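You operate a simulated robot arm through the tools that you are given. There is no shell and no other tool. Be economical: measure what you need, move in short steps, check, and stop when the job is done.

The job below is to be done with a simulated robot arm. You get a single attempt, and the scene is never put back.

TASK
Take the purple cup and put it in the grey tray. Take the orange ribbon roll and leave it on the top of the blue-edged board. Take the small red cone and leave it on the grey cover. Take the blue cone from the top of the blue bench and leave it on the top of the brown plate. Fetch the brown tape roll and set it on the bed of the hoop stand. Take the gold corner guard from the top of the grey bench and put it on top of the plain brass block. Put the brown book on the green cover on the top of the grey bench. The order is free. Set down upright: small red cone, blue cone.

It is judged by the outcome, as a careful person would: the job done as asked, and still so three seconds after it is handed in. It fails if anything else is knocked over, pushed out of place, dropped, spilled or broken. A push-on lid holds only when it is set on centred and level and pressed home; a screw cap is set on level and turned clockwise until tight.

THE ROBOT
A 7-joint arm with a fingered hand on a trunk, on a base that drives. Base frame: it is fixed to the floor where the robot stands at the start and does not move with it; the origin is under the middle of the robot, x ahead of it, y to its left, z up; the surface under the hand at the start is at about z = 0.95. Units: m, rad, N and s.
With the tool pointing down near the work surface it reaches from about 0.32 to 0.82 m from the robot's upright axis, wherever it stands. Its first joint turns from -2.007 to 2.007 rad. Places, roughly: bed of the hoop stand (26x18 cm) [7.98, -2.92, 0.84]; blue cone (7x7x12 cm) [4.1, -9.2, 0.8]; brown book (8x17x2 cm) [8.3, -7.3, 0.8]; brown tape roll (7x7x4 cm) [5.8, -5.9, 0.8]; corner guard [8, -7.5, 0.75]; green cover (22x16x2 cm) [8.3, -7.6, 0.8]; grey cover (22x16x2 cm) [4.7, -8.8, 0.8]; grey tray (22x16x4 cm) [0.8, 2.6, 0.9]; orange ribbon roll (8x8x4 cm) [4.8, -8.6, 0.8]; plain brass block (5x6x4 cm) [8.2, -7.7, 0.8]; purple cup (7x8x9 cm) [0.5, 0.2, 1]; small red cone (6x6x9 cm) [4.2, -9, 0.8]; top of the blue-edged board (29x20 cm) [4.44, -4.76, 0.82]; top of the brown plate [8.1, -6.6, 0.8]. Payload 5 kg.
The tool frame sits at the grasp point between the pads (the TCP): z along the fingers, y along the line on which they close. The tips reach 0.032 m beyond it. Largest opening 0.16 m; the body of the gripper starts 0.089 m behind the TCP. The gripper is a hand of 4 fingers: y runs from the thumb to the fingers, the wrist lies at [0, 0, -0.267] in the tool frame.
Orientation is that of the tool frame in the base frame, as [roll, pitch, yaw] about the fixed x, y, z axes, in that order (R = Rz(yaw) Ry(pitch) Rx(roll)). With the fingers straight down and closing along the base's y, the tool's x points along the base's -x, its y along +y and its z along -z.

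THE INTERFACE
- The arm moves only by the tool send_rows. Its argument "motion" is text: rows parted by semicolons, each of 6 numbers parted by spaces: the shift along the tool's x, y, z in units of 50 mm (1.0 is 50 mm), then the turn, a rotation vector about the tool's x, y, z in units of 6 degrees (1.0 is 6 degrees). In form: tx ty tz wx wy wz; .... A call has 1 to 10 rows; each row shifts and turns the commanded pose from where the row before left it, along the tool's axes as they then stand. A call with a number of a shift or a turn outside -1 to 1 is refused whole. A row lasts 0.2 s, in which the tool goes at most 0.05 m and 0.15 rad; a call with a longer step from one row to the next is refused whole. Where a pose cannot be reached the arm comes as near as it can. A force on the tool above 40 N (or 10 N above the force at the start of the call, whichever is more), or a blocked arm, ends the call early, and 0.2 s more pass. In this call time passes only in rows, and 0.2 s behind the last. The reply holds the time, the measured pose of the TCP, the force on the tool along the base axes, the opening and the grip force, in the units named above and with some noise, with the torque about the TCP (base axes, N m) and any sound that the robot's microphone picked up, and new pictures: "views" is both (left out), scene, wrist or none.
- Cameras (640 x 400 px; columns grow to the right, rows downward): "scene" is now at [0.0235, 0.1627, 1.605]; the picture's right is [0.06, -1.00, 0.00], its down [-0.68, -0.04, -0.73] and it looks along [0.73, 0.04, -0.68] (base axes); focal length 256 px, centre (320, 200). "wrist" rides on the gripper at [0.08, -0.004, -0.114] in the tool frame; the picture's right is [0.05, 1.00, 0.00], its down [-0.82, 0.04, -0.58] and it looks along [-0.58, 0.03, 0.82] (tool axes); focal length 265 px, centre (320, 200).
- raise_lower(by): slides the trunk up (or, below 0, down) by that many m; the arm and the scene camera ride with it, the base frame stays. It gives what a move gives, with no picture.
- drive_base(legs): drives the robot by 1 to 6 legs, each [ahead, turn to the left] in m and rad, along the robot's own axes; the way and the turn of a leg run together, so that a leg with both is an arc; at most 1.5 m and 3.142 rad a leg. The arm and the cameras ride along, it lands a little off, and it stops where it bumps. It gives what a move gives, and a new picture of the scene camera.
- finger_targets(finger1, finger2, finger3, thumb_bend): sets how far each is bent, from 0 (flat) to 1 (curled in); at 0.3 the hand is open as for a grip, at 0.7 the pads meet at the TCP. One left out holds its place. A second passes; each finger stops where it meets its share of the squeeze, and holds until it gets a number again. It is the only way to open and close the hand. It gives what a move gives, with no picture; readings hold the bend of each and the force on the fingers (four entries, about 0 where the hand has none), thumb and palm.
- aim_head(pan, tilt): turns the head with the scene camera to pan (to the left, within 2.705 rad either way) and tilt (down, from -0.506 to 1.204), counted from straight ahead of the robot. It gives what a move gives, and a new picture of the scene camera.
- pixel_to_xyz(camera, pixels): for up to 12 pixels [column, row] of the newest picture of that camera ("zoom" is the newest enlarged one), the place [x, y, z] in the base frame of the surface seen there, good to about 0.003 m. No time passes.
- close_up(camera, box): a new picture of the part [left, top, right, bottom] of that camera's present view, enlarged. No time passes.
- finish_job(): hands the job in; it is judged then, once.

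Keep the steps short. Do not move on a guess: measure, check each grasp and each placing, and mend mistakes. In all there are 138 turns and 260 pictures (those below and enlarged ones count). Leave the gripper open and the arm clear of the work at the hand-in unless told otherwise, and finish with a single line.

The tools are called after "Emit:" by a JSON object that holds its "api" and its "payload". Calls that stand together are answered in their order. send_rows: Moves the arm, as the interface text tells. Its arguments: {"type":"object","properties":{"motion":{"type":"string"},"views":{"type":"string","enum":["both","scene","wrist","none"]}},"required":["motion"]} The other tools are called the same way: raise_lower (by) slides the trunk up or down; finger_targets (finger1, finger2, finger3, thumb_bend) moves the fingers one by one; drive_base (legs) drives the base; aim_head (pan, tilt) turns the head that bears the scene camera; pixel_to_xyz (camera, pixels) gives the place of the surface under pixels of a picture; close_up (camera, box) takes an enlarged picture of a part of a camera's view; finish_job () hands the job in.

At the start:

```text
clock: 0.0
eef_pos: [0.5215, 0.1158, 1.1583]
orientation: [3.141, 0.001, 3.141]
wrist_force: [-0.9, 0.4, -0.7]
torque: [0.02, 0.01, -0.01]
opening: 0.16
finger_force: 0.1
shape: jaw
bend: [0.3, 0.3, 0.3, 0.3]
finger forces: [0.0, 0.0, 0.0, 0.0, 0.1, 0.0]
trunk travel left (down, up): [-0.725, 0.265]
robot x, y, heading: [0.0011, -0.0017, -0.004]
head pan, tilt: [0.056, 0.745]
```

scene: 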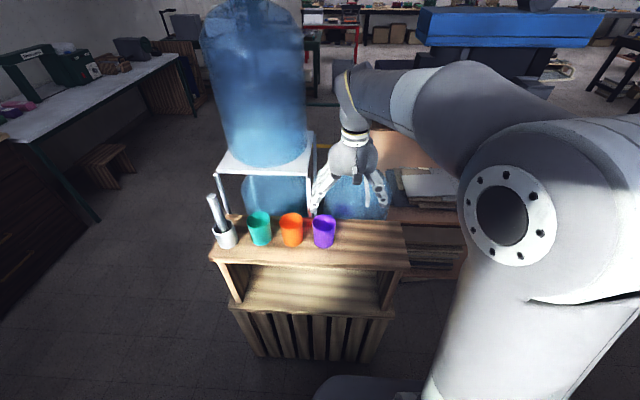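
wrist: 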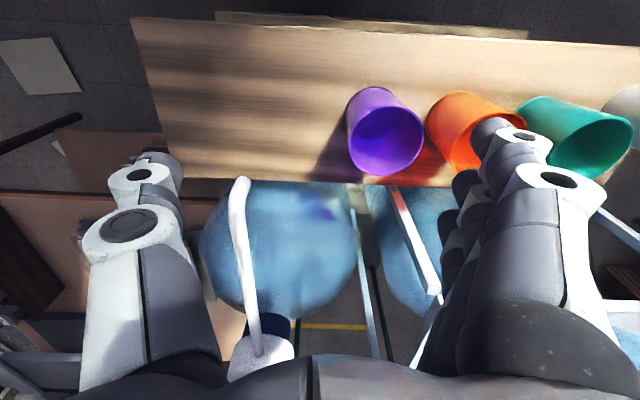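

The purple cup stands at about (324,230) in the scene picture. I measure it and its neighbours.

Emit:
{"api": "pixel_to_xyz", "payload": {"camera": "scene", "pixels": [[324, 238], [314, 220], [334, 220], [324, 217], [324, 225], [292, 238], [303, 220], [281, 220], [360, 240], [380, 225], [330, 252]]}}

Emit:
{"api": "close_up", "payload": {"camera": "scene", "box": [200, 160, 420, 300]}}

Emit:
{"api": "pixel_to_xyz", "payload": {"camera": "wrist", "pixels": [[348, 120], [422, 140], [385, 88], [385, 180], [430, 120], [300, 120], [300, 60], [300, 170]]}}

```text
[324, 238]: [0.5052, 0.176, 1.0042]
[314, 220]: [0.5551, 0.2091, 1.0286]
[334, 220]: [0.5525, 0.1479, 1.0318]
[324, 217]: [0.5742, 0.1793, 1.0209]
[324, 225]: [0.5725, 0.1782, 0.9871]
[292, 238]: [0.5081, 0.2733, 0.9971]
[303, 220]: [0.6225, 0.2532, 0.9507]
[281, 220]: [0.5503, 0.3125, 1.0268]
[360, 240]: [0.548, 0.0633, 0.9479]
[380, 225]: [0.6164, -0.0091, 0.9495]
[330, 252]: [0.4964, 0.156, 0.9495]
```

```text
2.86 times, centred on (310, 230) of scene
```

zoom: 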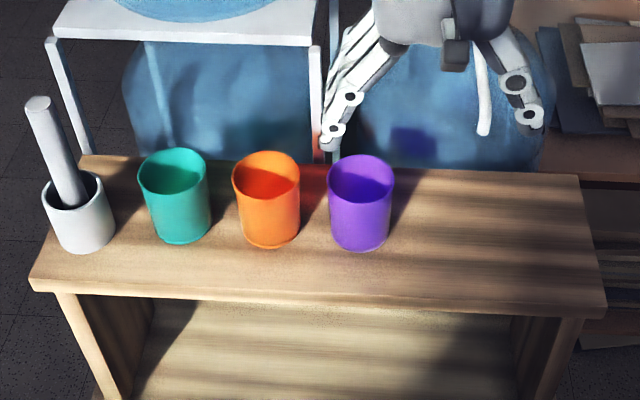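

```text
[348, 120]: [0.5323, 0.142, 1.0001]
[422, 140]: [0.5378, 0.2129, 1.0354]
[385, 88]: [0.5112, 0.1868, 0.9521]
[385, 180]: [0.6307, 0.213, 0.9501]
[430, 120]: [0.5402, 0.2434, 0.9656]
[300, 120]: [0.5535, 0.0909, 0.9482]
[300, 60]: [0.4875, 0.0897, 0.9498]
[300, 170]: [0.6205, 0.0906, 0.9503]
```

The purple cup is centred near (0.537, 0.178), 0.068 wide, top at 1.037. The orange cup is close on its +y side, so I will close along x. First I check how far away the bottle stand behind is.

Emit:
{"api": "pixel_to_xyz", "payload": {"camera": "scene", "pixels": [[311, 150], [312, 200], [270, 160], [290, 130], [225, 155], [350, 205], [300, 100]]}}

Emit:
{"api": "send_rows", "payload": {"motion": "-0.3 0 0 0 0 -1; 0 0 0 0 0 -1; 0 0 0 0 0 -1; 0 0 0 0 0 -1; 0 0 0 0 0 -1; 0 0 0 0 0 -1; 0 0 0 0 0 -1; 0 0 0 0 0 -1; 0 0 0 0 0 -1; 0 0 0 0 0 -1", "views": "none"}}

```text
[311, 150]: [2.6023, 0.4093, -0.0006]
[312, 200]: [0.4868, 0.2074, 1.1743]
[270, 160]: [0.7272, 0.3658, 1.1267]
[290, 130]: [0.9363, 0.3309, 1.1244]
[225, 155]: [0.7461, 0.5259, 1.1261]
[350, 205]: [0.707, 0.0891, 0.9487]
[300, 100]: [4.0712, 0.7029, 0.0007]
```

```text
clock: 2.2
eef_pos: [0.5367, 0.1148, 1.159]
orientation: [-3.142, -0.001, -2.09]
wrist_force: [0.8, 1.0, 3.5]
torque: [-0.19, -0.28, 0.04]
opening: 0.1599
finger_force: 0.1
shape: jaw
bend: [0.3, 0.3, 0.3, 0.29]
finger forces: [0.1, 0.0, 0.0, 0.0, 3.4, 0.1]
trunk travel left (down, up): [-0.725, 0.265]
robot x, y, heading: [0.0018, -0.0023, -0.003]
head pan, tilt: [0.056, 0.745]
```

The thumb reads 3.4 N: it may be touching something. I look before moving on.

Emit:
{"api": "send_rows", "payload": {"motion": "0 0 -0.4 0 0 0", "views": "both"}}

Emit:
{"api": "close_up", "payload": {"camera": "scene", "box": [260, 90, 460, 290]}}

```text
clock: 2.6
eef_pos: [0.5359, 0.114, 1.1777]
orientation: [-3.141, 0.0, -2.096]
wrist_force: [0.6, -0.4, -0.1]
torque: [0.02, -0.04, -0.01]
opening: 0.1597
finger_force: 0.1
shape: jaw
bend: [0.3, 0.3, 0.3, 0.3]
finger forces: [0.1, 0.0, 0.0, 0.0, 0.0, 0.1]
trunk travel left (down, up): [-0.725, 0.265]
robot x, y, heading: [-0.0006, -0.0029, 0.002]
head pan, tilt: [0.056, 0.745]
```

scene: 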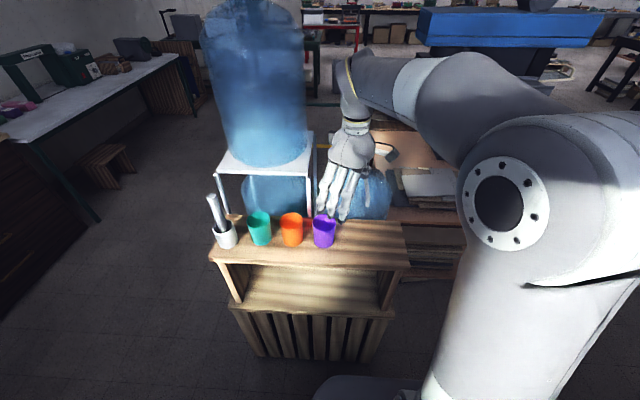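
wrist: 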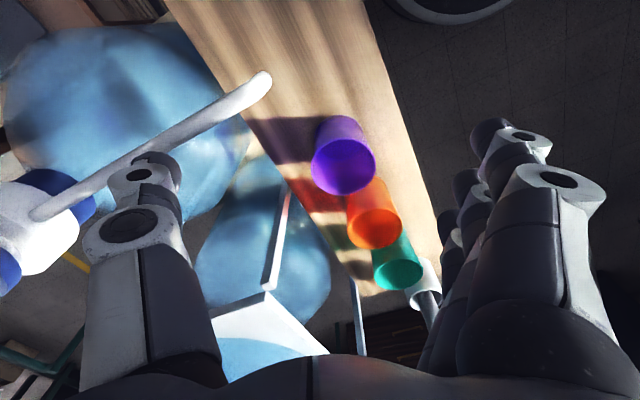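

```text
2.00 times, centred on (360, 190) of scene
```

zoom: 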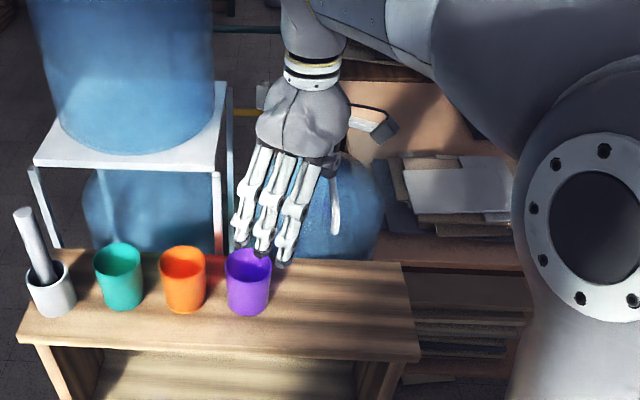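

A white pump spout on the lower bottle sits by the thumb. I locate it.

Emit:
{"api": "pixel_to_xyz", "payload": {"camera": "wrist", "pixels": [[262, 80], [230, 100], [150, 148], [60, 200], [30, 230], [70, 190], [285, 180], [265, 290], [340, 150], [345, 190]]}}

```text
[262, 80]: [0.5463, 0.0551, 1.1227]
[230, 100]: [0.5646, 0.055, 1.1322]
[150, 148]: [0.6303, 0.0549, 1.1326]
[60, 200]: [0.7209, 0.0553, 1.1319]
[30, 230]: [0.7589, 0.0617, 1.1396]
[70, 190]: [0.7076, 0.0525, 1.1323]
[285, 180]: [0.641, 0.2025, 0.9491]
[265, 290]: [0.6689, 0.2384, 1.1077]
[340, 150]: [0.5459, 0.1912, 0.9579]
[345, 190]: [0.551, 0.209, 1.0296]
```

The spout runs along y=0.055 at z≈1.13, with its tip at x=0.545. At the present 60° turn the fingers clear the orange cup, the stand and the spout. I shift 0.064 m in +y while high, then descend partway.

Emit:
{"api": "send_rows", "payload": {"motion": "-0.57 0.31 0 0 0 0; -0.57 0.31 0 0 0 0; 0 0 0.5 0 0 0; 0 0 0.5 0 0 0", "views": "both"}}

```text
clock: 3.6
eef_pos: [0.5369, 0.1798, 1.1297]
orientation: [-3.141, -0.001, -2.093]
wrist_force: [-0.2, 0.0, 0.2]
torque: [0.03, 0.01, 0.02]
opening: 0.1599
finger_force: 0.2
shape: jaw
bend: [0.3, 0.3, 0.3, 0.3]
finger forces: [0.0, 0.1, 0.0, 0.0, 0.0, 0.0]
trunk travel left (down, up): [-0.725, 0.265]
robot x, y, heading: [-0.0006, -0.0014, 0.0]
head pan, tilt: [0.056, 0.745]
```

scene: 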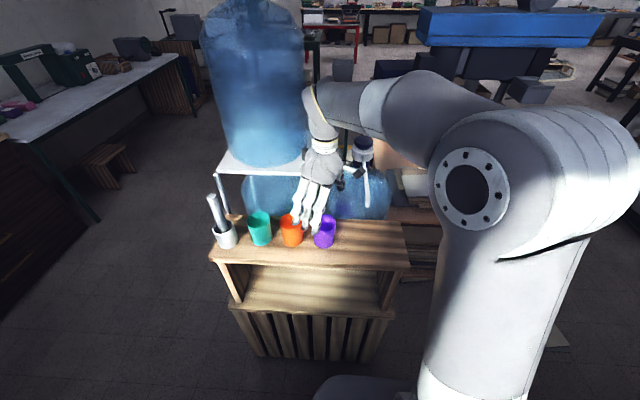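
wrist: 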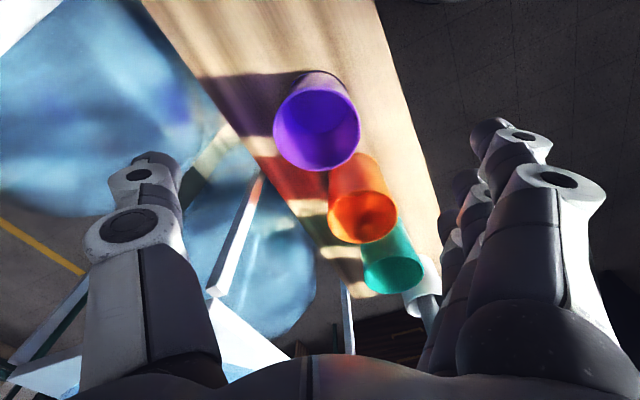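

The rim centre at (318,127) agrees with the tool axis. I go down 0.13 m to z≈1.0.

Emit:
{"api": "send_rows", "payload": {"motion": "0 0 0.65 0 0 0; 0 0 0.65 0 0 0; 0 0 0.65 0 0 0; 0 0 0.65 0 0 0", "views": "both"}}

```text
clock: 4.6
eef_pos: [0.5399, 0.1809, 0.9965]
orientation: [-3.142, 0.001, -2.095]
wrist_force: [0.0, 0.0, 0.4]
torque: [0.01, 0.05, 0.02]
opening: 0.1598
finger_force: 0.0
shape: jaw
bend: [0.3, 0.3, 0.3, 0.3]
finger forces: [0.0, 0.1, 0.1, 0.0, 0.0, 0.0]
trunk travel left (down, up): [-0.725, 0.265]
robot x, y, heading: [0.001, 0.0003, -0.001]
head pan, tilt: [0.056, 0.745]
```

scene: 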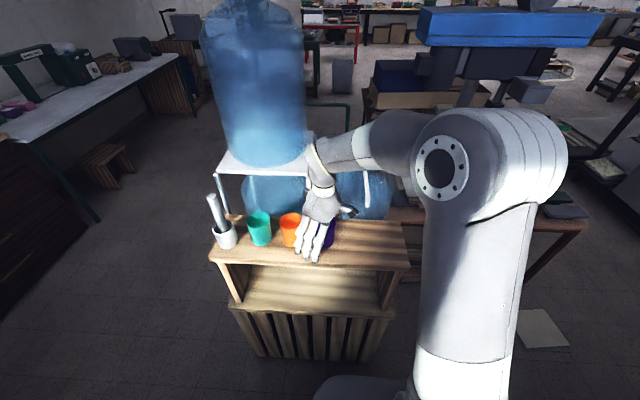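
wrist: 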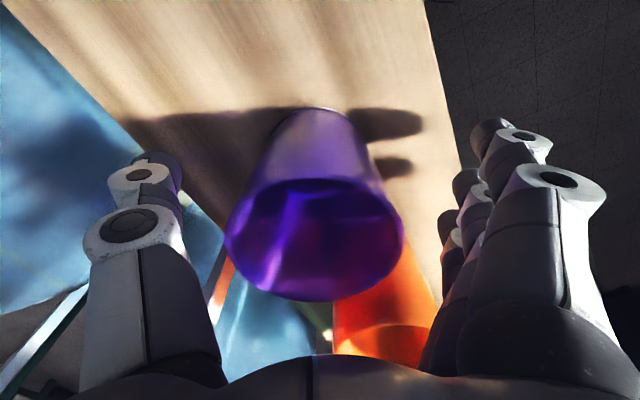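

The cup sits centred between thumb and fingers. I close.

Emit:
{"api": "finger_targets", "payload": {"finger1": 0.65, "finger2": 0.65, "finger3": 0.65, "thumb_bend": 0.65}}

Emit:
{"api": "send_rows", "payload": {"motion": "0 0 -0.4 0 0 0; 0 0 -0.5 0 0 0", "views": "both"}}

```text
clock: 5.6
eef_pos: [0.5387, 0.1807, 0.9977]
orientation: [3.139, -0.001, -2.094]
wrist_force: [0.5, 0.4, -0.4]
torque: [-0.02, -0.02, -0.03]
opening: 0.0631
finger_force: 17.0
shape: fingers
bend: [0.6, 0.54, 0.62, 0.6]
finger forces: [5.1, 9.1, 2.5, 0.0, 17.4, 0.1]
trunk travel left (down, up): [-0.725, 0.265]
robot x, y, heading: [-0.0005, -0.003, -0.0]
head pan, tilt: [0.056, 0.745]
```

```text
clock: 6.2
eef_pos: [0.5382, 0.1801, 1.0433]
orientation: [-3.141, -0.001, -2.093]
wrist_force: [-0.9, 0.3, -0.5]
torque: [0.01, -0.01, 0.01]
opening: 0.0632
finger_force: 17.1
shape: fingers
bend: [0.6, 0.54, 0.62, 0.6]
finger forces: [5.0, 9.1, 2.7, 0.1, 17.3, 0.0]
trunk travel left (down, up): [-0.725, 0.265]
robot x, y, heading: [-0.0016, -0.0009, -0.002]
head pan, tilt: [0.056, 0.745]
```

scene: 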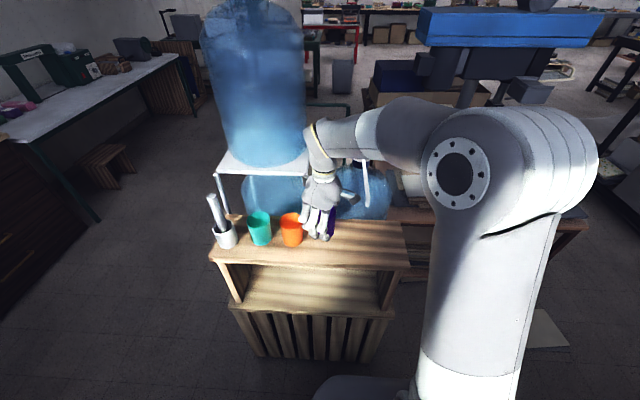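
wrist: 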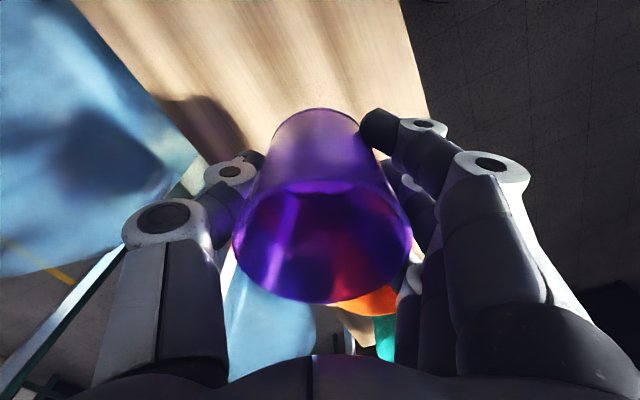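

The cup is held and off the bench. I lift and draw back toward the robot, and turn the head left to see the tray's table.

Emit:
{"api": "send_rows", "payload": {"motion": "0 0 -0.6 0 0 0; 0 0 -0.6 0 0 0; 0.42 0.73 -0.5 0 0 0; 0.42 0.73 -0.5 0 0 0; 0.42 0.73 -0.3 0 0 0; 0.2 0.4 0 0 0 0", "views": "none"}}

Emit:
{"api": "aim_head", "payload": {"pan": 1.2, "tilt": 0.5}}

```text
clock: 7.6
eef_pos: [0.3888, 0.1783, 1.1683]
orientation: [-3.141, 0.0, -2.095]
wrist_force: [-0.5, -0.5, 0.1]
torque: [-0.01, 0.02, -0.02]
opening: 0.0628
finger_force: 17.2
shape: fingers
bend: [0.6, 0.54, 0.62, 0.6]
finger forces: [5.3, 9.3, 2.7, 0.0, 17.2, 0.0]
trunk travel left (down, up): [-0.725, 0.265]
robot x, y, heading: [-0.0015, -0.0005, 0.002]
head pan, tilt: [0.056, 0.745]
```

```text
clock: 9.0
eef_pos: [0.3883, 0.1782, 1.1693]
orientation: [3.141, 0.0, -2.093]
wrist_force: [-0.1, 0.8, -0.5]
torque: [-0.02, 0.03, -0.02]
opening: 0.0628
finger_force: 17.1
shape: fingers
bend: [0.6, 0.54, 0.62, 0.6]
finger forces: [5.3, 9.2, 2.7, 0.0, 17.2, 0.0]
trunk travel left (down, up): [-0.725, 0.265]
robot x, y, heading: [0.0011, 0.0008, 0.004]
head pan, tilt: [1.201, 0.499]
```

scene: 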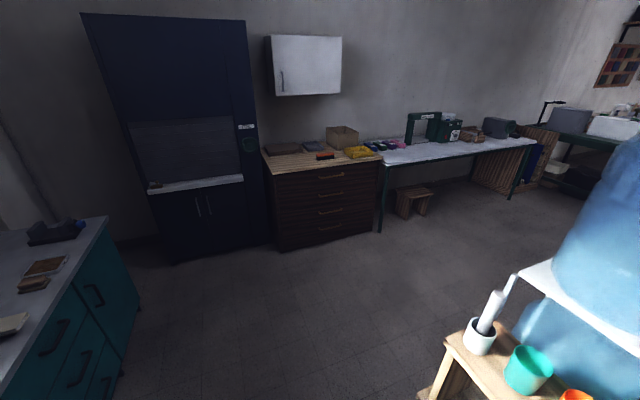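

I look for the tray on the drawer chest around (315,150).

Emit:
{"api": "close_up", "payload": {"camera": "scene", "box": [250, 110, 410, 210]}}

Emit:
{"api": "pixel_to_xyz", "payload": {"camera": "scene", "pixels": [[315, 147], [283, 148], [325, 156], [275, 170], [378, 157], [276, 245], [374, 231], [342, 138], [358, 152], [380, 228]]}}

```text
4.00 times, centred on (330, 160) of scene
```

zoom: 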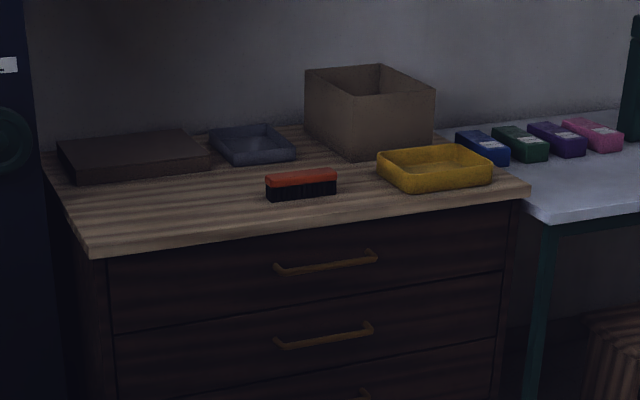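

```text
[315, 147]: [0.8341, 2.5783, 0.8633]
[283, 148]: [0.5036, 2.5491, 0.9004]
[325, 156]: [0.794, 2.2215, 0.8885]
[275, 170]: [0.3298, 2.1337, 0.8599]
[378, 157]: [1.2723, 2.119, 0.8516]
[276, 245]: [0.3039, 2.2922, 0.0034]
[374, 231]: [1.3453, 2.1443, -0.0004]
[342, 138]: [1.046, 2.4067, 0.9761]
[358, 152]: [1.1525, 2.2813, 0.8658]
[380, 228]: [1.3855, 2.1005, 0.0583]
```

The grey tray is centred near (0.81, 2.56) on the chest, top 0.855, with its front edge at y≈2.12. Before driving I check the teal cabinet's corner.

Emit:
{"api": "pixel_to_xyz", "payload": {"camera": "scene", "pixels": [[106, 218], [122, 370], [40, 398], [270, 240], [440, 350], [485, 330], [497, 296]]}}

```text
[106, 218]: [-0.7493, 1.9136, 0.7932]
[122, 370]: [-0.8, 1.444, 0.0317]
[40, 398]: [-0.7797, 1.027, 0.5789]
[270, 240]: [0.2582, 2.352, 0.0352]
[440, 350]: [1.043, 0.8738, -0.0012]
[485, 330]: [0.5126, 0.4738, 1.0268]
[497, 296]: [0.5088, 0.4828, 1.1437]
```

The way is clear. I drive: back 0.1, left, ahead 1.2, then across to face the chest at about (0.81, 1.80).

Emit:
{"api": "drive_base", "payload": {"legs": [[-0.1, 0], [0, 1.571], [1.2, 0], [0, -0.973], [1.08, 0], [0, 0.973]]}}

Emit:
{"api": "aim_head", "payload": {"pan": 0, "tilt": 0.8}}

```text
clock: 27.0
eef_pos: [1.0039, 2.1499, 1.1696]
orientation: [3.139, 0.001, -1.506]
wrist_force: [-0.2, 0.6, -0.8]
torque: [0.02, -0.01, -0.02]
opening: 0.0626
finger_force: 16.6
shape: fingers
bend: [0.6, 0.55, 0.62, 0.6]
finger forces: [4.2, 9.0, 2.7, 0.0, 17.0, 0.1]
trunk travel left (down, up): [-0.725, 0.265]
robot x, y, heading: [0.7779, 1.7802, 0.591]
head pan, tilt: [1.201, 0.499]
stopped in leg 5: the robot was blocked; the commanded pose is now the measured one
```

scene: 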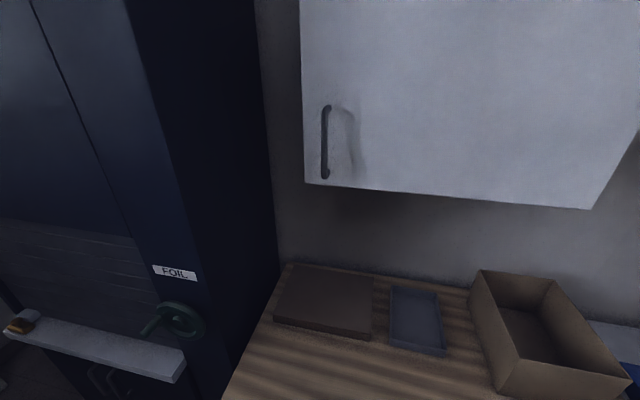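

```text
clock: 28.4
eef_pos: [1.0048, 2.1509, 1.1688]
orientation: [3.141, 0.0, -1.504]
wrist_force: [-0.5, -0.5, -1.3]
torque: [0.0, 0.01, 0.0]
opening: 0.0624
finger_force: 16.4
shape: fingers
bend: [0.6, 0.55, 0.62, 0.6]
finger forces: [4.2, 9.0, 2.7, 0.0, 17.0, 0.0]
trunk travel left (down, up): [-0.725, 0.265]
robot x, y, heading: [0.7769, 1.79, 0.591]
head pan, tilt: [0.0, 0.799]
```

scene: 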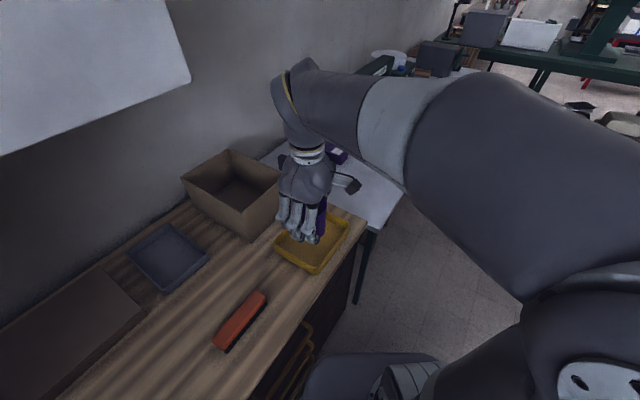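

The robot stopped against the chest edge, but the tray is within reach (0.78 m) from here. I measure the tray and the wall cabinet above it.

Emit:
{"api": "pixel_to_xyz", "payload": {"camera": "scene", "pixels": [[167, 258], [128, 258], [168, 224], [208, 258], [166, 293], [188, 80], [60, 135], [240, 240], [275, 180], [238, 320], [232, 150], [110, 268]]}}

```text
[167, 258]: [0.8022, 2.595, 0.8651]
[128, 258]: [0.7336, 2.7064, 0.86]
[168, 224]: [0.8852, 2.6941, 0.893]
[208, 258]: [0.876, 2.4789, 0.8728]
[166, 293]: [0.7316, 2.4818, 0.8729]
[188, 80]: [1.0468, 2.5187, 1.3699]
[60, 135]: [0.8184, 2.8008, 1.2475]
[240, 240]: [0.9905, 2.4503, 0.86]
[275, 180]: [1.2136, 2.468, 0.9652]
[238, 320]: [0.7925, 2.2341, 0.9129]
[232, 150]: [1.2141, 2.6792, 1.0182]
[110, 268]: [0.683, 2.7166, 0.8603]
```

The tray spans x 0.73–0.885 and y 2.48–2.70, with its rim at about 0.89. The wall cabinet's underside is at 1.37 and its front at y 2.52, so I come in low. First to (0.806, 2.30, 1.02).

Emit:
{"api": "send_rows", "payload": {"motion": "-0.466 0.54 0.3 0 0 0; -0.466 0.54 0.4 0 0 0; -0.466 0.54 0.4 0 0 0; -0.466 0.54 0.4 0 0 0; -0.466 0.54 0.5 0 0 0; -0.466 0.54 0.5 0 0 0; -0.466 0.54 0.5 0 0 0", "views": "scene"}}

```text
clock: 30.0
eef_pos: [0.8028, 2.3016, 1.0176]
orientation: [3.14, -0.002, -1.507]
wrist_force: [-0.7, -0.1, 0.1]
torque: [-0.02, -0.01, -0.01]
opening: 0.062
finger_force: 16.6
shape: fingers
bend: [0.6, 0.55, 0.62, 0.6]
finger forces: [4.3, 9.1, 2.9, 0.0, 16.8, 0.0]
trunk travel left (down, up): [-0.725, 0.265]
robot x, y, heading: [0.7775, 1.7871, 0.588]
head pan, tilt: [0.0, 0.799]
```

scene: 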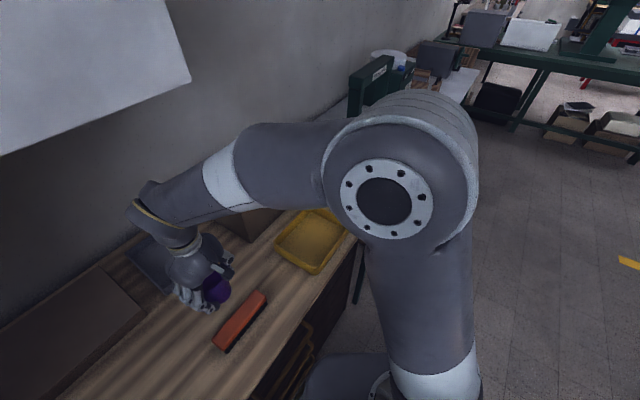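

Now forward 0.25 m into the space above the tray, lowering slightly.

Emit:
{"api": "send_rows", "payload": {"motion": "-0.72 -0.055 0.13 0 0 0; -0.72 -0.055 0.13 0 0 0; -0.72 -0.055 0.13 0 0 0; -0.72 -0.055 0.13 0 0 0; -0.72 -0.055 0.13 0 0 0; -0.72 -0.055 0.13 0 0 0; -0.72 -0.055 0.13 0 0 0", "views": "both"}}

```text
clock: 31.6
eef_pos: [0.8076, 2.5569, 0.9703]
orientation: [3.14, -0.002, -1.504]
wrist_force: [0.5, 0.2, -0.6]
torque: [-0.03, 0.03, 0.0]
opening: 0.0619
finger_force: 16.8
shape: fingers
bend: [0.6, 0.55, 0.62, 0.6]
finger forces: [4.4, 9.2, 3.2, 0.1, 16.6, 0.0]
trunk travel left (down, up): [-0.725, 0.265]
robot x, y, heading: [0.7786, 1.7832, 0.586]
head pan, tilt: [0.0, 0.799]
```

scene: 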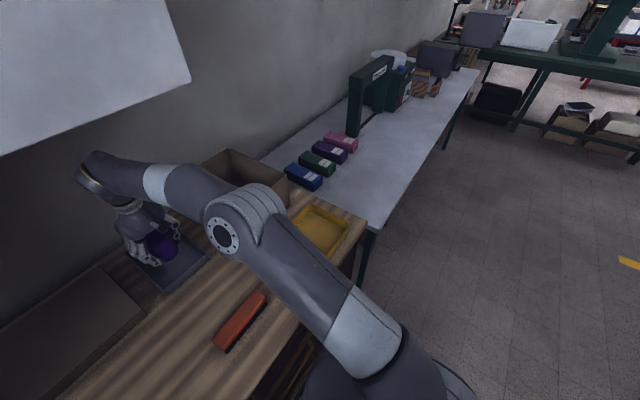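
wrist: 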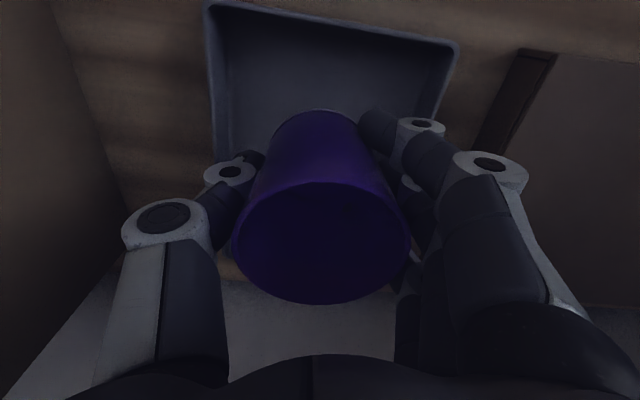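

The cup is over the tray and inside its walls. I lower 0.055 m so that the bottom reaches the tray floor.

Emit:
{"api": "send_rows", "payload": {"motion": "0 0 0.4 0 0 0; 0 0 0.4 0 0 0; 0 0 0.2 0 0 0; 0 0 0.1 0 0 0", "views": "none"}}

```text
clock: 32.6
eef_pos: [0.8067, 2.5542, 0.9171]
orientation: [3.14, -0.001, -1.504]
wrist_force: [-0.8, 0.1, -1.1]
torque: [-0.02, 0.01, 0.01]
opening: 0.0617
finger_force: 16.7
shape: fingers
bend: [0.61, 0.55, 0.62, 0.6]
finger forces: [4.5, 9.2, 3.2, 0.0, 16.4, 0.0]
trunk travel left (down, up): [-0.725, 0.265]
robot x, y, heading: [0.7816, 1.7869, 0.594]
head pan, tilt: [0.0, 0.799]
```

Emit:
{"api": "send_rows", "payload": {"motion": "0 0 0.06 0 0 0; 0 0 0.04 0 0 0", "views": "wrist"}}

```text
clock: 33.2
eef_pos: [0.8072, 2.5528, 0.9121]
orientation: [3.14, -0.002, -1.503]
wrist_force: [0.4, 0.0, -0.7]
torque: [0.0, 0.0, -0.01]
opening: 0.0615
finger_force: 16.9
shape: fingers
bend: [0.61, 0.55, 0.62, 0.6]
finger forces: [4.7, 9.1, 3.1, 0.0, 16.5, 0.0]
trunk travel left (down, up): [-0.725, 0.265]
robot x, y, heading: [0.7764, 1.7854, 0.586]
head pan, tilt: [0.0, 0.799]
```

wrist: 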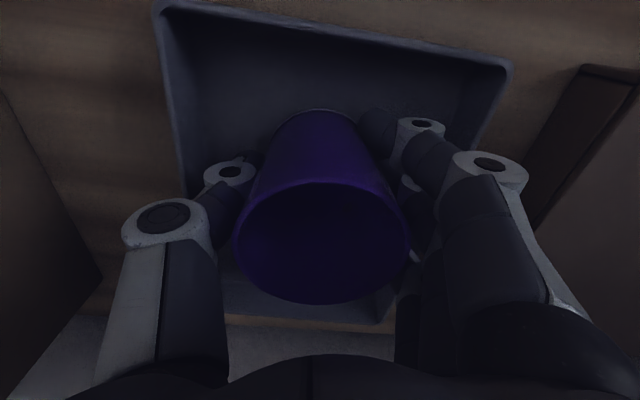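

There is no contact force yet, so I lower 3 mm more and see.

Emit:
{"api": "send_rows", "payload": {"motion": "0 0 0.04 0 0 0; 0 0 0.03 0 0 0", "views": "none"}}

```text
clock: 33.8
eef_pos: [0.807, 2.5549, 0.9106]
orientation: [-3.141, 0.002, -1.504]
wrist_force: [1.1, 0.7, 5.4]
torque: [-0.03, 0.14, 0.01]
opening: 0.0615
finger_force: 17.4
shape: fingers
bend: [0.61, 0.55, 0.63, 0.6]
finger forces: [4.8, 9.5, 3.0, 0.0, 17.8, 0.1]
trunk travel left (down, up): [-0.725, 0.265]
robot x, y, heading: [0.7764, 1.7882, 0.592]
head pan, tilt: [0.0, 0.799]
```

Contact: 5 N upward. I open the hand part way, then lift 0.09 m straight up.

Emit:
{"api": "finger_targets", "payload": {"finger1": 0.44, "finger2": 0.44, "finger3": 0.44, "thumb_bend": 0.44}}

Emit:
{"api": "send_rows", "payload": {"motion": "0 0 -0.3 0 0 0; 0 0 -0.5 0 0 0; 0 0 -0.5 0 0 0; 0 0 -0.5 0 0 0", "views": "both"}}

```text
clock: 34.8
eef_pos: [0.8057, 2.5552, 0.9091]
orientation: [3.141, 0.0, -1.505]
wrist_force: [-0.2, -0.2, -0.5]
torque: [-0.03, 0.02, 0.02]
opening: 0.1139
finger_force: 1.3
shape: fingers
bend: [0.44, 0.44, 0.45, 0.44]
finger forces: [0.1, 0.0, 1.2, 0.0, 1.1, 0.0]
trunk travel left (down, up): [-0.725, 0.265]
robot x, y, heading: [0.7797, 1.7819, 0.588]
head pan, tilt: [0.0, 0.799]
```

```text
clock: 35.8
eef_pos: [0.8053, 2.5539, 0.9995]
orientation: [3.139, -0.001, -1.504]
wrist_force: [-0.6, 0.6, 0.2]
torque: [-0.01, -0.02, 0.01]
opening: 0.1143
finger_force: 0.1
shape: fingers
bend: [0.44, 0.44, 0.44, 0.44]
finger forces: [0.0, 0.0, 0.0, 0.1, 0.0, 0.0]
trunk travel left (down, up): [-0.725, 0.265]
robot x, y, heading: [0.7832, 1.7903, 0.587]
head pan, tilt: [0.0, 0.799]
```

scene: 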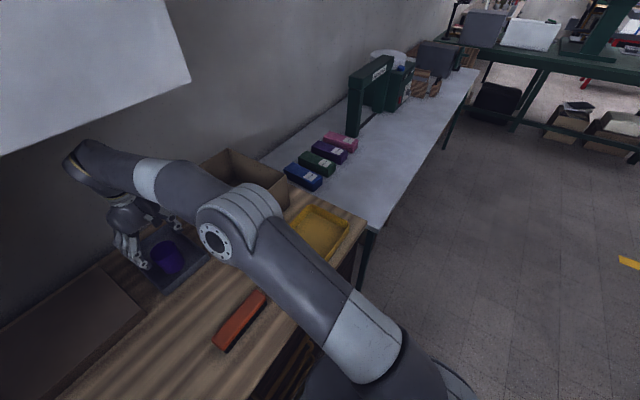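
wrist: 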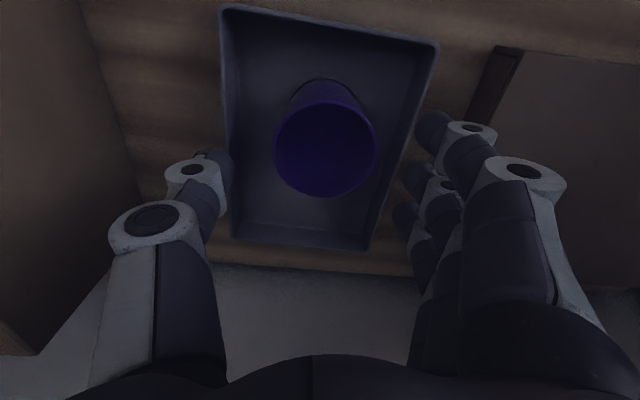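

The cup stands upright in the tray. I withdraw the way I came, back to the carry pose.

Emit:
{"api": "send_rows", "payload": {"motion": "0.82 0.06 0 0 0 0; 0.82 0.06 0 0 0 0; 0.82 0.06 0 0 0 0; 0.82 0.06 0 0 0 0; 0.82 0.06 0 0 0 0; 0.82 0.06 0 0 0 0", "views": "none"}}

Emit:
{"api": "send_rows", "payload": {"motion": "0.466 -0.54 -0.5 0 0 0; 0.466 -0.54 -0.5 0 0 0; 0.466 -0.54 -0.5 0 0 0; 0.466 -0.54 -0.5 0 0 0; 0.466 -0.54 -0.5 0 0 0; 0.466 -0.54 -0.5 0 0 0; 0.466 -0.54 -0.5 0 0 0", "views": "none"}}

Emit:
{"api": "aim_head", "payload": {"pan": -1.4, "tilt": 0.25}}

```text
clock: 37.2
eef_pos: [0.8068, 2.3054, 1.0005]
orientation: [-3.141, 0.0, -1.505]
wrist_force: [0.2, -0.7, -0.3]
torque: [0.01, 0.03, -0.01]
opening: 0.1143
finger_force: 0.1
shape: fingers
bend: [0.44, 0.44, 0.44, 0.44]
finger forces: [0.0, 0.1, 0.1, 0.0, 0.0, 0.1]
trunk travel left (down, up): [-0.725, 0.265]
robot x, y, heading: [0.7832, 1.7855, 0.587]
head pan, tilt: [0.0, 0.799]
```

```text
clock: 38.8
eef_pos: [1.0065, 2.1583, 1.175]
orientation: [3.14, -0.001, -1.506]
wrist_force: [0.2, -0.6, -0.1]
torque: [0.03, 0.0, -0.03]
opening: 0.1148
finger_force: 0.0
shape: fingers
bend: [0.44, 0.44, 0.44, 0.44]
finger forces: [0.0, 0.0, 0.0, 0.0, 0.0, 0.0]
trunk travel left (down, up): [-0.725, 0.265]
robot x, y, heading: [0.7766, 1.7842, 0.591]
head pan, tilt: [0.0, 0.799]
```

```text
clock: 40.3
eef_pos: [1.0073, 2.1578, 1.1743]
orientation: [3.14, 0.001, -1.504]
wrist_force: [-0.3, 0.4, -0.2]
torque: [-0.01, -0.01, 0.0]
opening: 0.1149
finger_force: 0.0
shape: fingers
bend: [0.44, 0.44, 0.44, 0.44]
finger forces: [0.0, 0.1, 0.0, 0.0, 0.1, 0.0]
trunk travel left (down, up): [-0.725, 0.265]
robot x, y, heading: [0.7819, 1.7842, 0.59]
head pan, tilt: [-1.4, 0.25]
```

scene: 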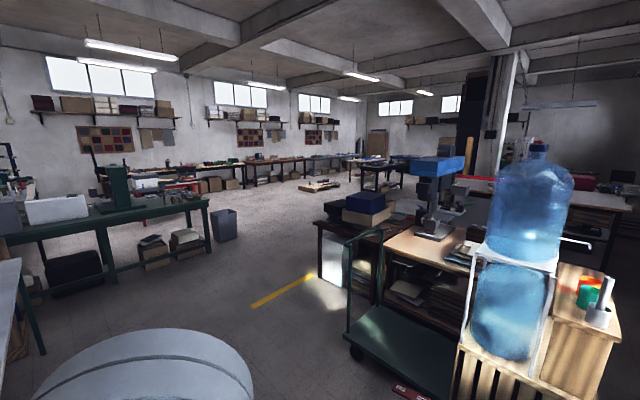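

I map the room: bench corners, trolley and aisle.

Emit:
{"api": "pixel_to_xyz", "payload": {"camera": "scene", "pixels": [[205, 200], [85, 225], [210, 250], [320, 225], [352, 350], [455, 395], [240, 300], [345, 160], [400, 170], [330, 190], [300, 180], [225, 240]]}}

Emit:
{"api": "close_up", "payload": {"camera": "scene", "box": [200, 90, 460, 250]}}

Emit:
{"api": "pixel_to_xyz", "payload": {"camera": "zoom", "pixels": [[405, 180], [520, 180], [335, 235], [255, 225], [390, 200], [460, 215], [320, 310], [420, 310], [70, 170], [250, 180], [500, 150], [400, 165]]}}

```text
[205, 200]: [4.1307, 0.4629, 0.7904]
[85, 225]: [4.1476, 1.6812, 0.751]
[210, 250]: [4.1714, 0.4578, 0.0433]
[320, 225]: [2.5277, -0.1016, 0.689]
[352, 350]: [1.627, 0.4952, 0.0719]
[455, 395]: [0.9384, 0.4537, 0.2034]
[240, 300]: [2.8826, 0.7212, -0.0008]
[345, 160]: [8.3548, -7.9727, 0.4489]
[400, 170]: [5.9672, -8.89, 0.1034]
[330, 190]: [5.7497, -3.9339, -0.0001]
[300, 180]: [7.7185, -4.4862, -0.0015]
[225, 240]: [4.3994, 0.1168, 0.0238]
```

```text
2.46 times, centred on (330, 170) of scene
```

zoom: 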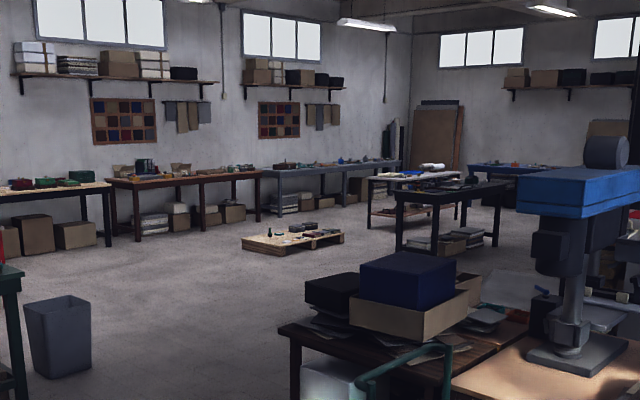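

```text
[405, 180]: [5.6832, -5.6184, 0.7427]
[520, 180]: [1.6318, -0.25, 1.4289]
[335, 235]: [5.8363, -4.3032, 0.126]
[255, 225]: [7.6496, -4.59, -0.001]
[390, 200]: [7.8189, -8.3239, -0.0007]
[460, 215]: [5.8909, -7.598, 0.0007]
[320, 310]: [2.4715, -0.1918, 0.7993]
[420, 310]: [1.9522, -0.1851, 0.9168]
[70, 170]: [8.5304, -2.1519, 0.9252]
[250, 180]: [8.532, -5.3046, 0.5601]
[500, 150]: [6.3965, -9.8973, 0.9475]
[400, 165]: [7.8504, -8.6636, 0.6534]
```

The way: back off, drive to about (3.25, 0.43) through the gap between the benches, then turn south and look.

Emit:
{"api": "drive_base", "payload": {"legs": [[-0.4, 0], [0, -0.977], [1.5, 0], [1.5, 0], [0, -1.05]]}}

Emit:
{"api": "aim_head", "payload": {"pan": 0.25, "tilt": 0.3}}

```text
clock: 62.1
eef_pos: [3.4926, 0.0931, 1.1746]
orientation: [3.139, 0.0, 2.763]
wrist_force: [-0.7, 0.9, 0.6]
torque: [0.01, 0.02, 0.01]
opening: 0.1148
finger_force: 0.1
shape: fingers
bend: [0.44, 0.44, 0.44, 0.44]
finger forces: [0.1, 0.0, 0.0, 0.1, 0.1, 0.0]
trunk travel left (down, up): [-0.725, 0.265]
robot x, y, heading: [3.2535, 0.454, -1.428]
head pan, tilt: [-1.4, 0.25]
```

scene: 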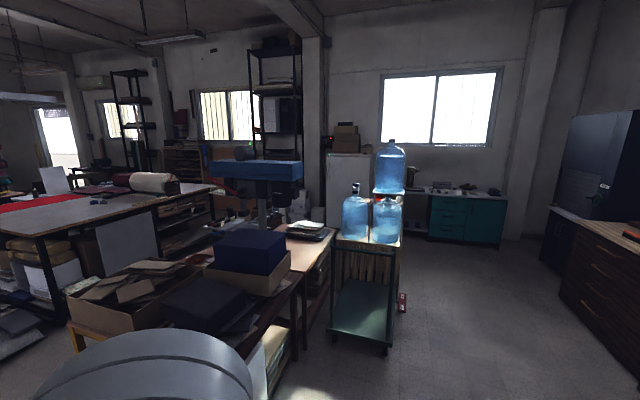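

```text
clock: 63.8
eef_pos: [3.4943, 0.0923, 1.1748]
orientation: [3.138, 0.0, 2.764]
wrist_force: [0.1, -0.4, 0.1]
torque: [-0.02, 0.01, 0.01]
opening: 0.1144
finger_force: 0.0
shape: fingers
bend: [0.44, 0.44, 0.44, 0.44]
finger forces: [0.0, 0.0, 0.0, 0.0, 0.1, 0.0]
trunk travel left (down, up): [-0.725, 0.265]
robot x, y, heading: [3.2556, 0.4564, -1.432]
head pan, tilt: [0.25, 0.3]
```

scene: 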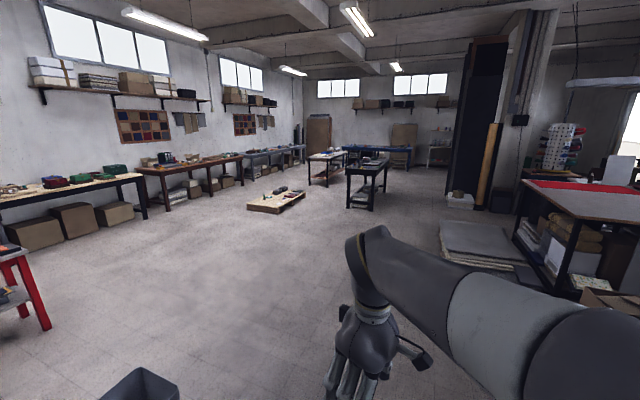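

I measure the benches seen ahead.

Emit:
{"api": "close_up", "payload": {"camera": "scene", "box": [230, 110, 450, 230]}}

Emit:
{"api": "pixel_to_xyz", "payload": {"camera": "scene", "pixels": [[248, 208], [275, 214], [305, 196], [348, 172], [378, 175], [388, 160], [350, 158], [308, 158], [335, 160], [245, 160], [305, 147], [345, 148]]}}

Emit:
{"api": "pixel_to_xyz", "payload": {"camera": "scene", "pixels": [[410, 150], [350, 207], [372, 210], [462, 205], [440, 225], [520, 250], [140, 180], [135, 172], [45, 325], [500, 208], [320, 185], [400, 195]]}}

```text
2.91 times, centred on (340, 170) of scene
```

zoom: 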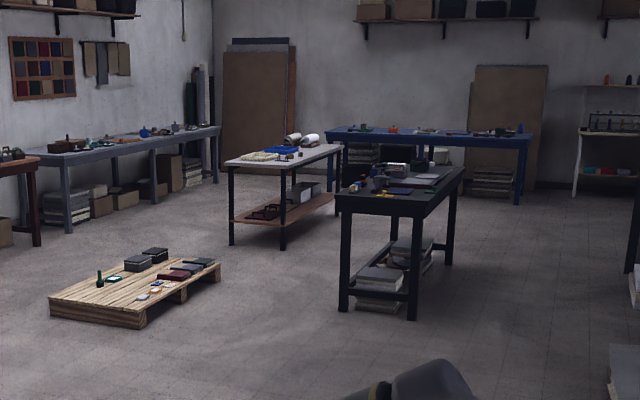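

```text
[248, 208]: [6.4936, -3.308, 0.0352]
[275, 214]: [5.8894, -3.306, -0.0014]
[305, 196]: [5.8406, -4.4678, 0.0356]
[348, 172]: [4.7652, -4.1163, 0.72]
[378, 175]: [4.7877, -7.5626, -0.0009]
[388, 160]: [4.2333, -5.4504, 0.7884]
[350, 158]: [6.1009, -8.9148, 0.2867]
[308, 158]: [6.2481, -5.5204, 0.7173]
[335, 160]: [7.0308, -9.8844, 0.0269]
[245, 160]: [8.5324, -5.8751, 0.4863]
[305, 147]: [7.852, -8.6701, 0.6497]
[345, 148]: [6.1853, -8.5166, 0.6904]
```

```text
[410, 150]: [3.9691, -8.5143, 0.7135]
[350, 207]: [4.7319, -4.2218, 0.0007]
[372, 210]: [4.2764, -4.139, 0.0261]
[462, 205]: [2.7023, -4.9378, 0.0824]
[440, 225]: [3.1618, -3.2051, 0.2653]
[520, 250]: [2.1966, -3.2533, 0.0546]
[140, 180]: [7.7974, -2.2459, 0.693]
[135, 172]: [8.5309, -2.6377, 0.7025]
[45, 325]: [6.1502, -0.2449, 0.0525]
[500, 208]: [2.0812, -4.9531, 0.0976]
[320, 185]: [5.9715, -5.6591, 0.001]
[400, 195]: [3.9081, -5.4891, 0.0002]
```

Layout: black bench with the board at x 4.25–4.77, y −4.1…−5.5. White bench with the tape at x 5.68–6.25, y below −5.55. Blue bench at y ≤ −8.5. Grey bench at x ≥ 7.85. I drive south through the lane x≈5.2 and begin with the tape roll.

Emit:
{"api": "drive_base", "payload": {"legs": [[0, 0.44], [1.5, 0], [1.5, 0], [0.54, 0], [0, -0.581], [1.5, 0]]}}

```text
clock: 90.8
eef_pos: [5.4418, -4.3736, 1.1748]
orientation: [3.14, 0.001, 2.659]
wrist_force: [-0.4, -1.0, 0.6]
torque: [0.0, -0.05, 0.0]
opening: 0.1147
finger_force: 0.1
shape: fingers
bend: [0.44, 0.44, 0.44, 0.44]
finger forces: [0.0, 0.0, 0.1, 0.0, 0.1, 0.0]
trunk travel left (down, up): [-0.725, 0.265]
robot x, y, heading: [5.2442, -3.9895, -1.528]
head pan, tilt: [0.25, 0.3]
```

scene: 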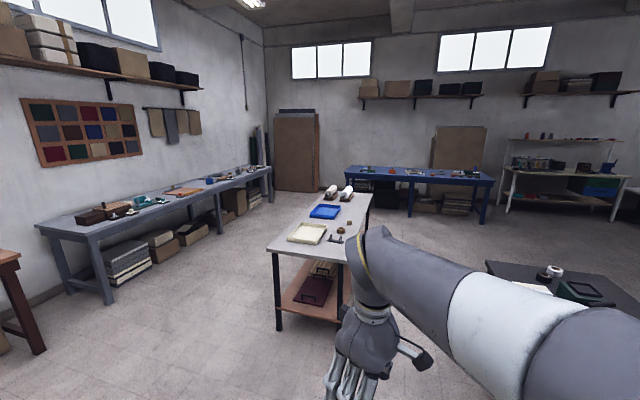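

Emit:
{"api": "close_up", "payload": {"camera": "scene", "box": [260, 180, 380, 260]}}

Emit:
{"api": "pixel_to_xyz", "payload": {"camera": "scene", "pixels": [[341, 230], [335, 239], [349, 222], [268, 250], [345, 258], [368, 195], [320, 195], [306, 233], [490, 265], [400, 195], [45, 232], [270, 172]]}}

```text
5.00 times, centred on (320, 220) of scene
```

zoom: 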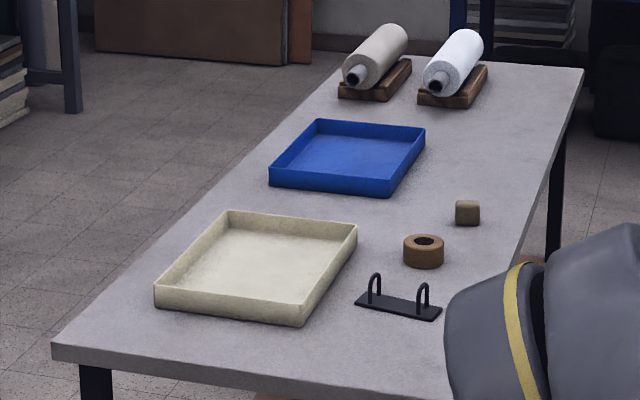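

```text
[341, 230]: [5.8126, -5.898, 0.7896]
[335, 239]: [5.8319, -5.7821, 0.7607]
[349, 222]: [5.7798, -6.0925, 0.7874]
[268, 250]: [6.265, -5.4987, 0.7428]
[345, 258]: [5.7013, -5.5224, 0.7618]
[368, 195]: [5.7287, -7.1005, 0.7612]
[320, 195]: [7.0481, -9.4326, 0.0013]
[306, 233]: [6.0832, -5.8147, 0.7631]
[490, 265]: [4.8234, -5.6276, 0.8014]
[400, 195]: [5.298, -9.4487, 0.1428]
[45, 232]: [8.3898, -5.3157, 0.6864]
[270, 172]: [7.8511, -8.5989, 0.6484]
```

Tape roll at (5.81, −5.91), table at 0.761. I drive to (5.22, −5.92), face east, and lower the trunk 0.19 m.

Emit:
{"api": "drive_base", "payload": {"legs": [[0, -0.055], [1.5, 0], [0.43, 0], [0, 1.583]]}}

Emit:
{"api": "raise_lower", "payload": {"by": -0.19}}

Emit:
{"api": "aim_head", "payload": {"pan": 0, "tilt": 0.85}}

```text
clock: 104.5
eef_pos: [5.6332, -5.7062, 1.1741]
orientation: [3.139, 0.001, -2.091]
wrist_force: [0.2, -0.4, -0.8]
torque: [-0.02, -0.01, -0.02]
opening: 0.1149
finger_force: 0.1
shape: fingers
bend: [0.44, 0.44, 0.44, 0.44]
finger forces: [0.0, 0.0, 0.1, 0.1, 0.0, 0.1]
trunk travel left (down, up): [-0.725, 0.265]
robot x, y, heading: [5.2366, -5.8918, 0.011]
head pan, tilt: [0.25, 0.3]
```

scene: 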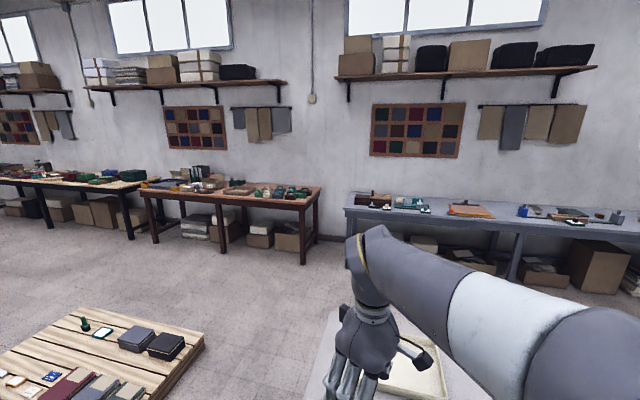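

```text
clock: 106.6
eef_pos: [5.6328, -5.7068, 0.985]
orientation: [3.139, -0.001, -2.09]
wrist_force: [-0.2, -0.5, 0.5]
torque: [-0.01, -0.01, 0.0]
opening: 0.1146
finger_force: 0.0
shape: fingers
bend: [0.44, 0.44, 0.44, 0.44]
finger forces: [0.0, 0.0, 0.1, 0.0, 0.0, 0.0]
trunk travel left (down, up): [-0.535, 0.455]
robot x, y, heading: [5.2394, -5.8943, 0.007]
head pan, tilt: [0.25, 0.3]
```

```text
clock: 107.6
eef_pos: [5.6327, -5.7072, 0.9842]
orientation: [3.139, 0.001, -2.091]
wrist_force: [-0.3, 0.1, -0.1]
torque: [-0.01, 0.01, 0.03]
opening: 0.1147
finger_force: 0.1
shape: fingers
bend: [0.44, 0.44, 0.44, 0.44]
finger forces: [0.0, 0.1, 0.1, 0.0, 0.0, 0.0]
trunk travel left (down, up): [-0.535, 0.455]
robot x, y, heading: [5.2402, -5.8927, 0.008]
head pan, tilt: [0.0, 0.85]
```

scene: 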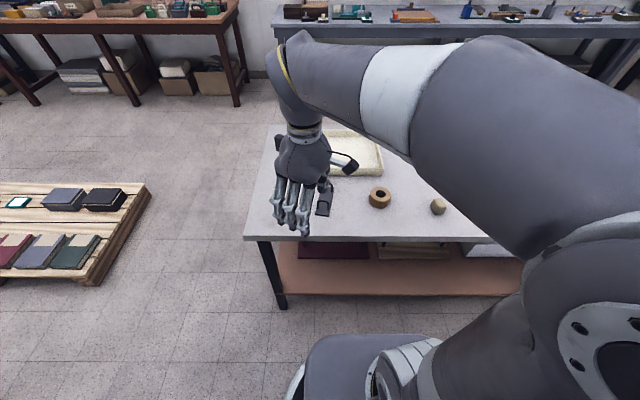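

Emit:
{"api": "pixel_to_xyz", "payload": {"camera": "scene", "pixels": [[380, 205], [371, 195], [390, 195], [380, 188], [380, 192], [325, 205], [330, 185], [438, 206], [383, 165], [380, 215]]}}

Emit:
{"api": "close_up", "payload": {"camera": "scene", "box": [260, 130, 460, 250]}}

```text
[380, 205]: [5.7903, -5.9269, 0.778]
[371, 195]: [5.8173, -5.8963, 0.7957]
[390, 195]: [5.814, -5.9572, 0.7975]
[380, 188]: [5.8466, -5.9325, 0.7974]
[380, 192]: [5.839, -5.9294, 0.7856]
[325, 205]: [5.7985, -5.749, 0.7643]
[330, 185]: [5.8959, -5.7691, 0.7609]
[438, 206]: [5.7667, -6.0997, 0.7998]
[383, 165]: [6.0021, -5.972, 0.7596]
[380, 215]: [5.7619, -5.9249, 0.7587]
```

```text
3.20 times, centred on (360, 190) of scene
```

zoom: 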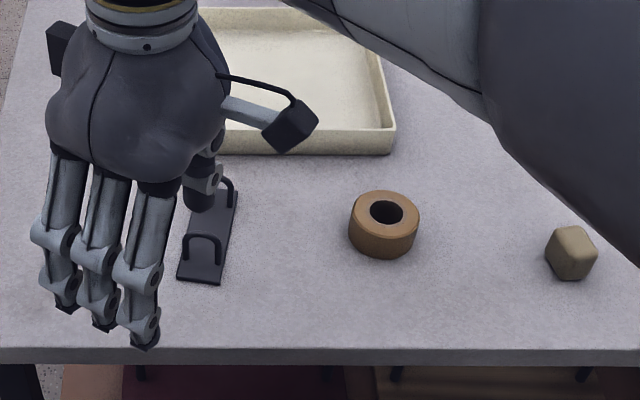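

Tape centre (5.818, −5.928), top 0.797. I move above it at height, then down to z≈0.90 and check with the wrist camera.

Emit:
{"api": "send_rows", "payload": {"motion": "0.333 -0.9 0 0 0 0; 0.333 -0.9 0 0 0 0; 0.333 -0.9 0 0 0 0; 0.333 -0.9 0 0 0 0; 0.333 -0.9 0 0 0 0; 0.333 -0.9 0 0 0 0; 0 0 0.85 0 0 0; 0 0 0.85 0 0 0", "views": "wrist"}}

Emit:
{"api": "finger_targets", "payload": {"finger1": 0.38, "finger2": 0.38, "finger3": 0.38, "thumb_bend": 0.38}}

```text
clock: 109.4
eef_pos: [5.817, -5.931, 0.8984]
orientation: [3.14, 0.0, -2.09]
wrist_force: [-0.1, -2.2, 0.2]
torque: [0.18, 0.0, -0.02]
opening: 0.115
finger_force: 0.2
shape: fingers
bend: [0.44, 0.44, 0.44, 0.44]
finger forces: [0.0, 0.0, 0.1, 0.0, 0.0, 0.1]
trunk travel left (down, up): [-0.535, 0.455]
robot x, y, heading: [5.2382, -5.8938, 0.004]
head pan, tilt: [0.0, 0.85]
```

wrist: 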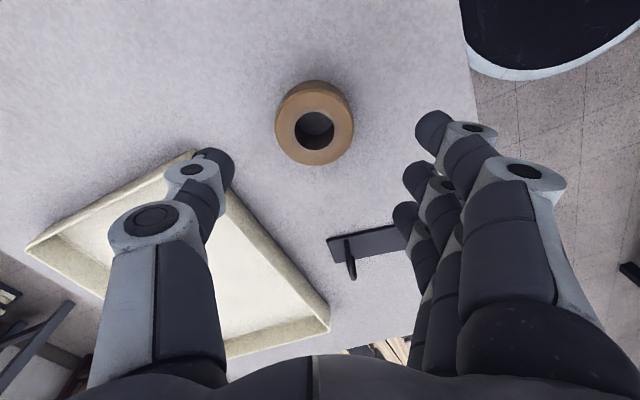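

```text
clock: 110.4
eef_pos: [5.8163, -5.9283, 0.8987]
orientation: [3.139, 0.001, -2.09]
wrist_force: [0.4, 0.2, 0.1]
torque: [0.0, 0.02, 0.02]
opening: 0.1383
finger_force: 0.1
shape: fingers
bend: [0.38, 0.38, 0.38, 0.38]
finger forces: [0.1, 0.0, 0.0, 0.1, 0.0, 0.0]
trunk travel left (down, up): [-0.535, 0.455]
robot x, y, heading: [5.2394, -5.8894, 0.004]
head pan, tilt: [0.0, 0.85]
```

Emit:
{"api": "pixel_to_xyz", "payload": {"camera": "wrist", "pixels": [[185, 154], [325, 325], [330, 240], [350, 275], [315, 122], [395, 228]]}}

```text
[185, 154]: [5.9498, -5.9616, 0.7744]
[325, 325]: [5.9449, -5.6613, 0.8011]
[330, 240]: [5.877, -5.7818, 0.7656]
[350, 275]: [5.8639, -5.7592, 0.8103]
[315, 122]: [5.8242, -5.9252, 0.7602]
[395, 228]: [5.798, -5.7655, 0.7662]
```

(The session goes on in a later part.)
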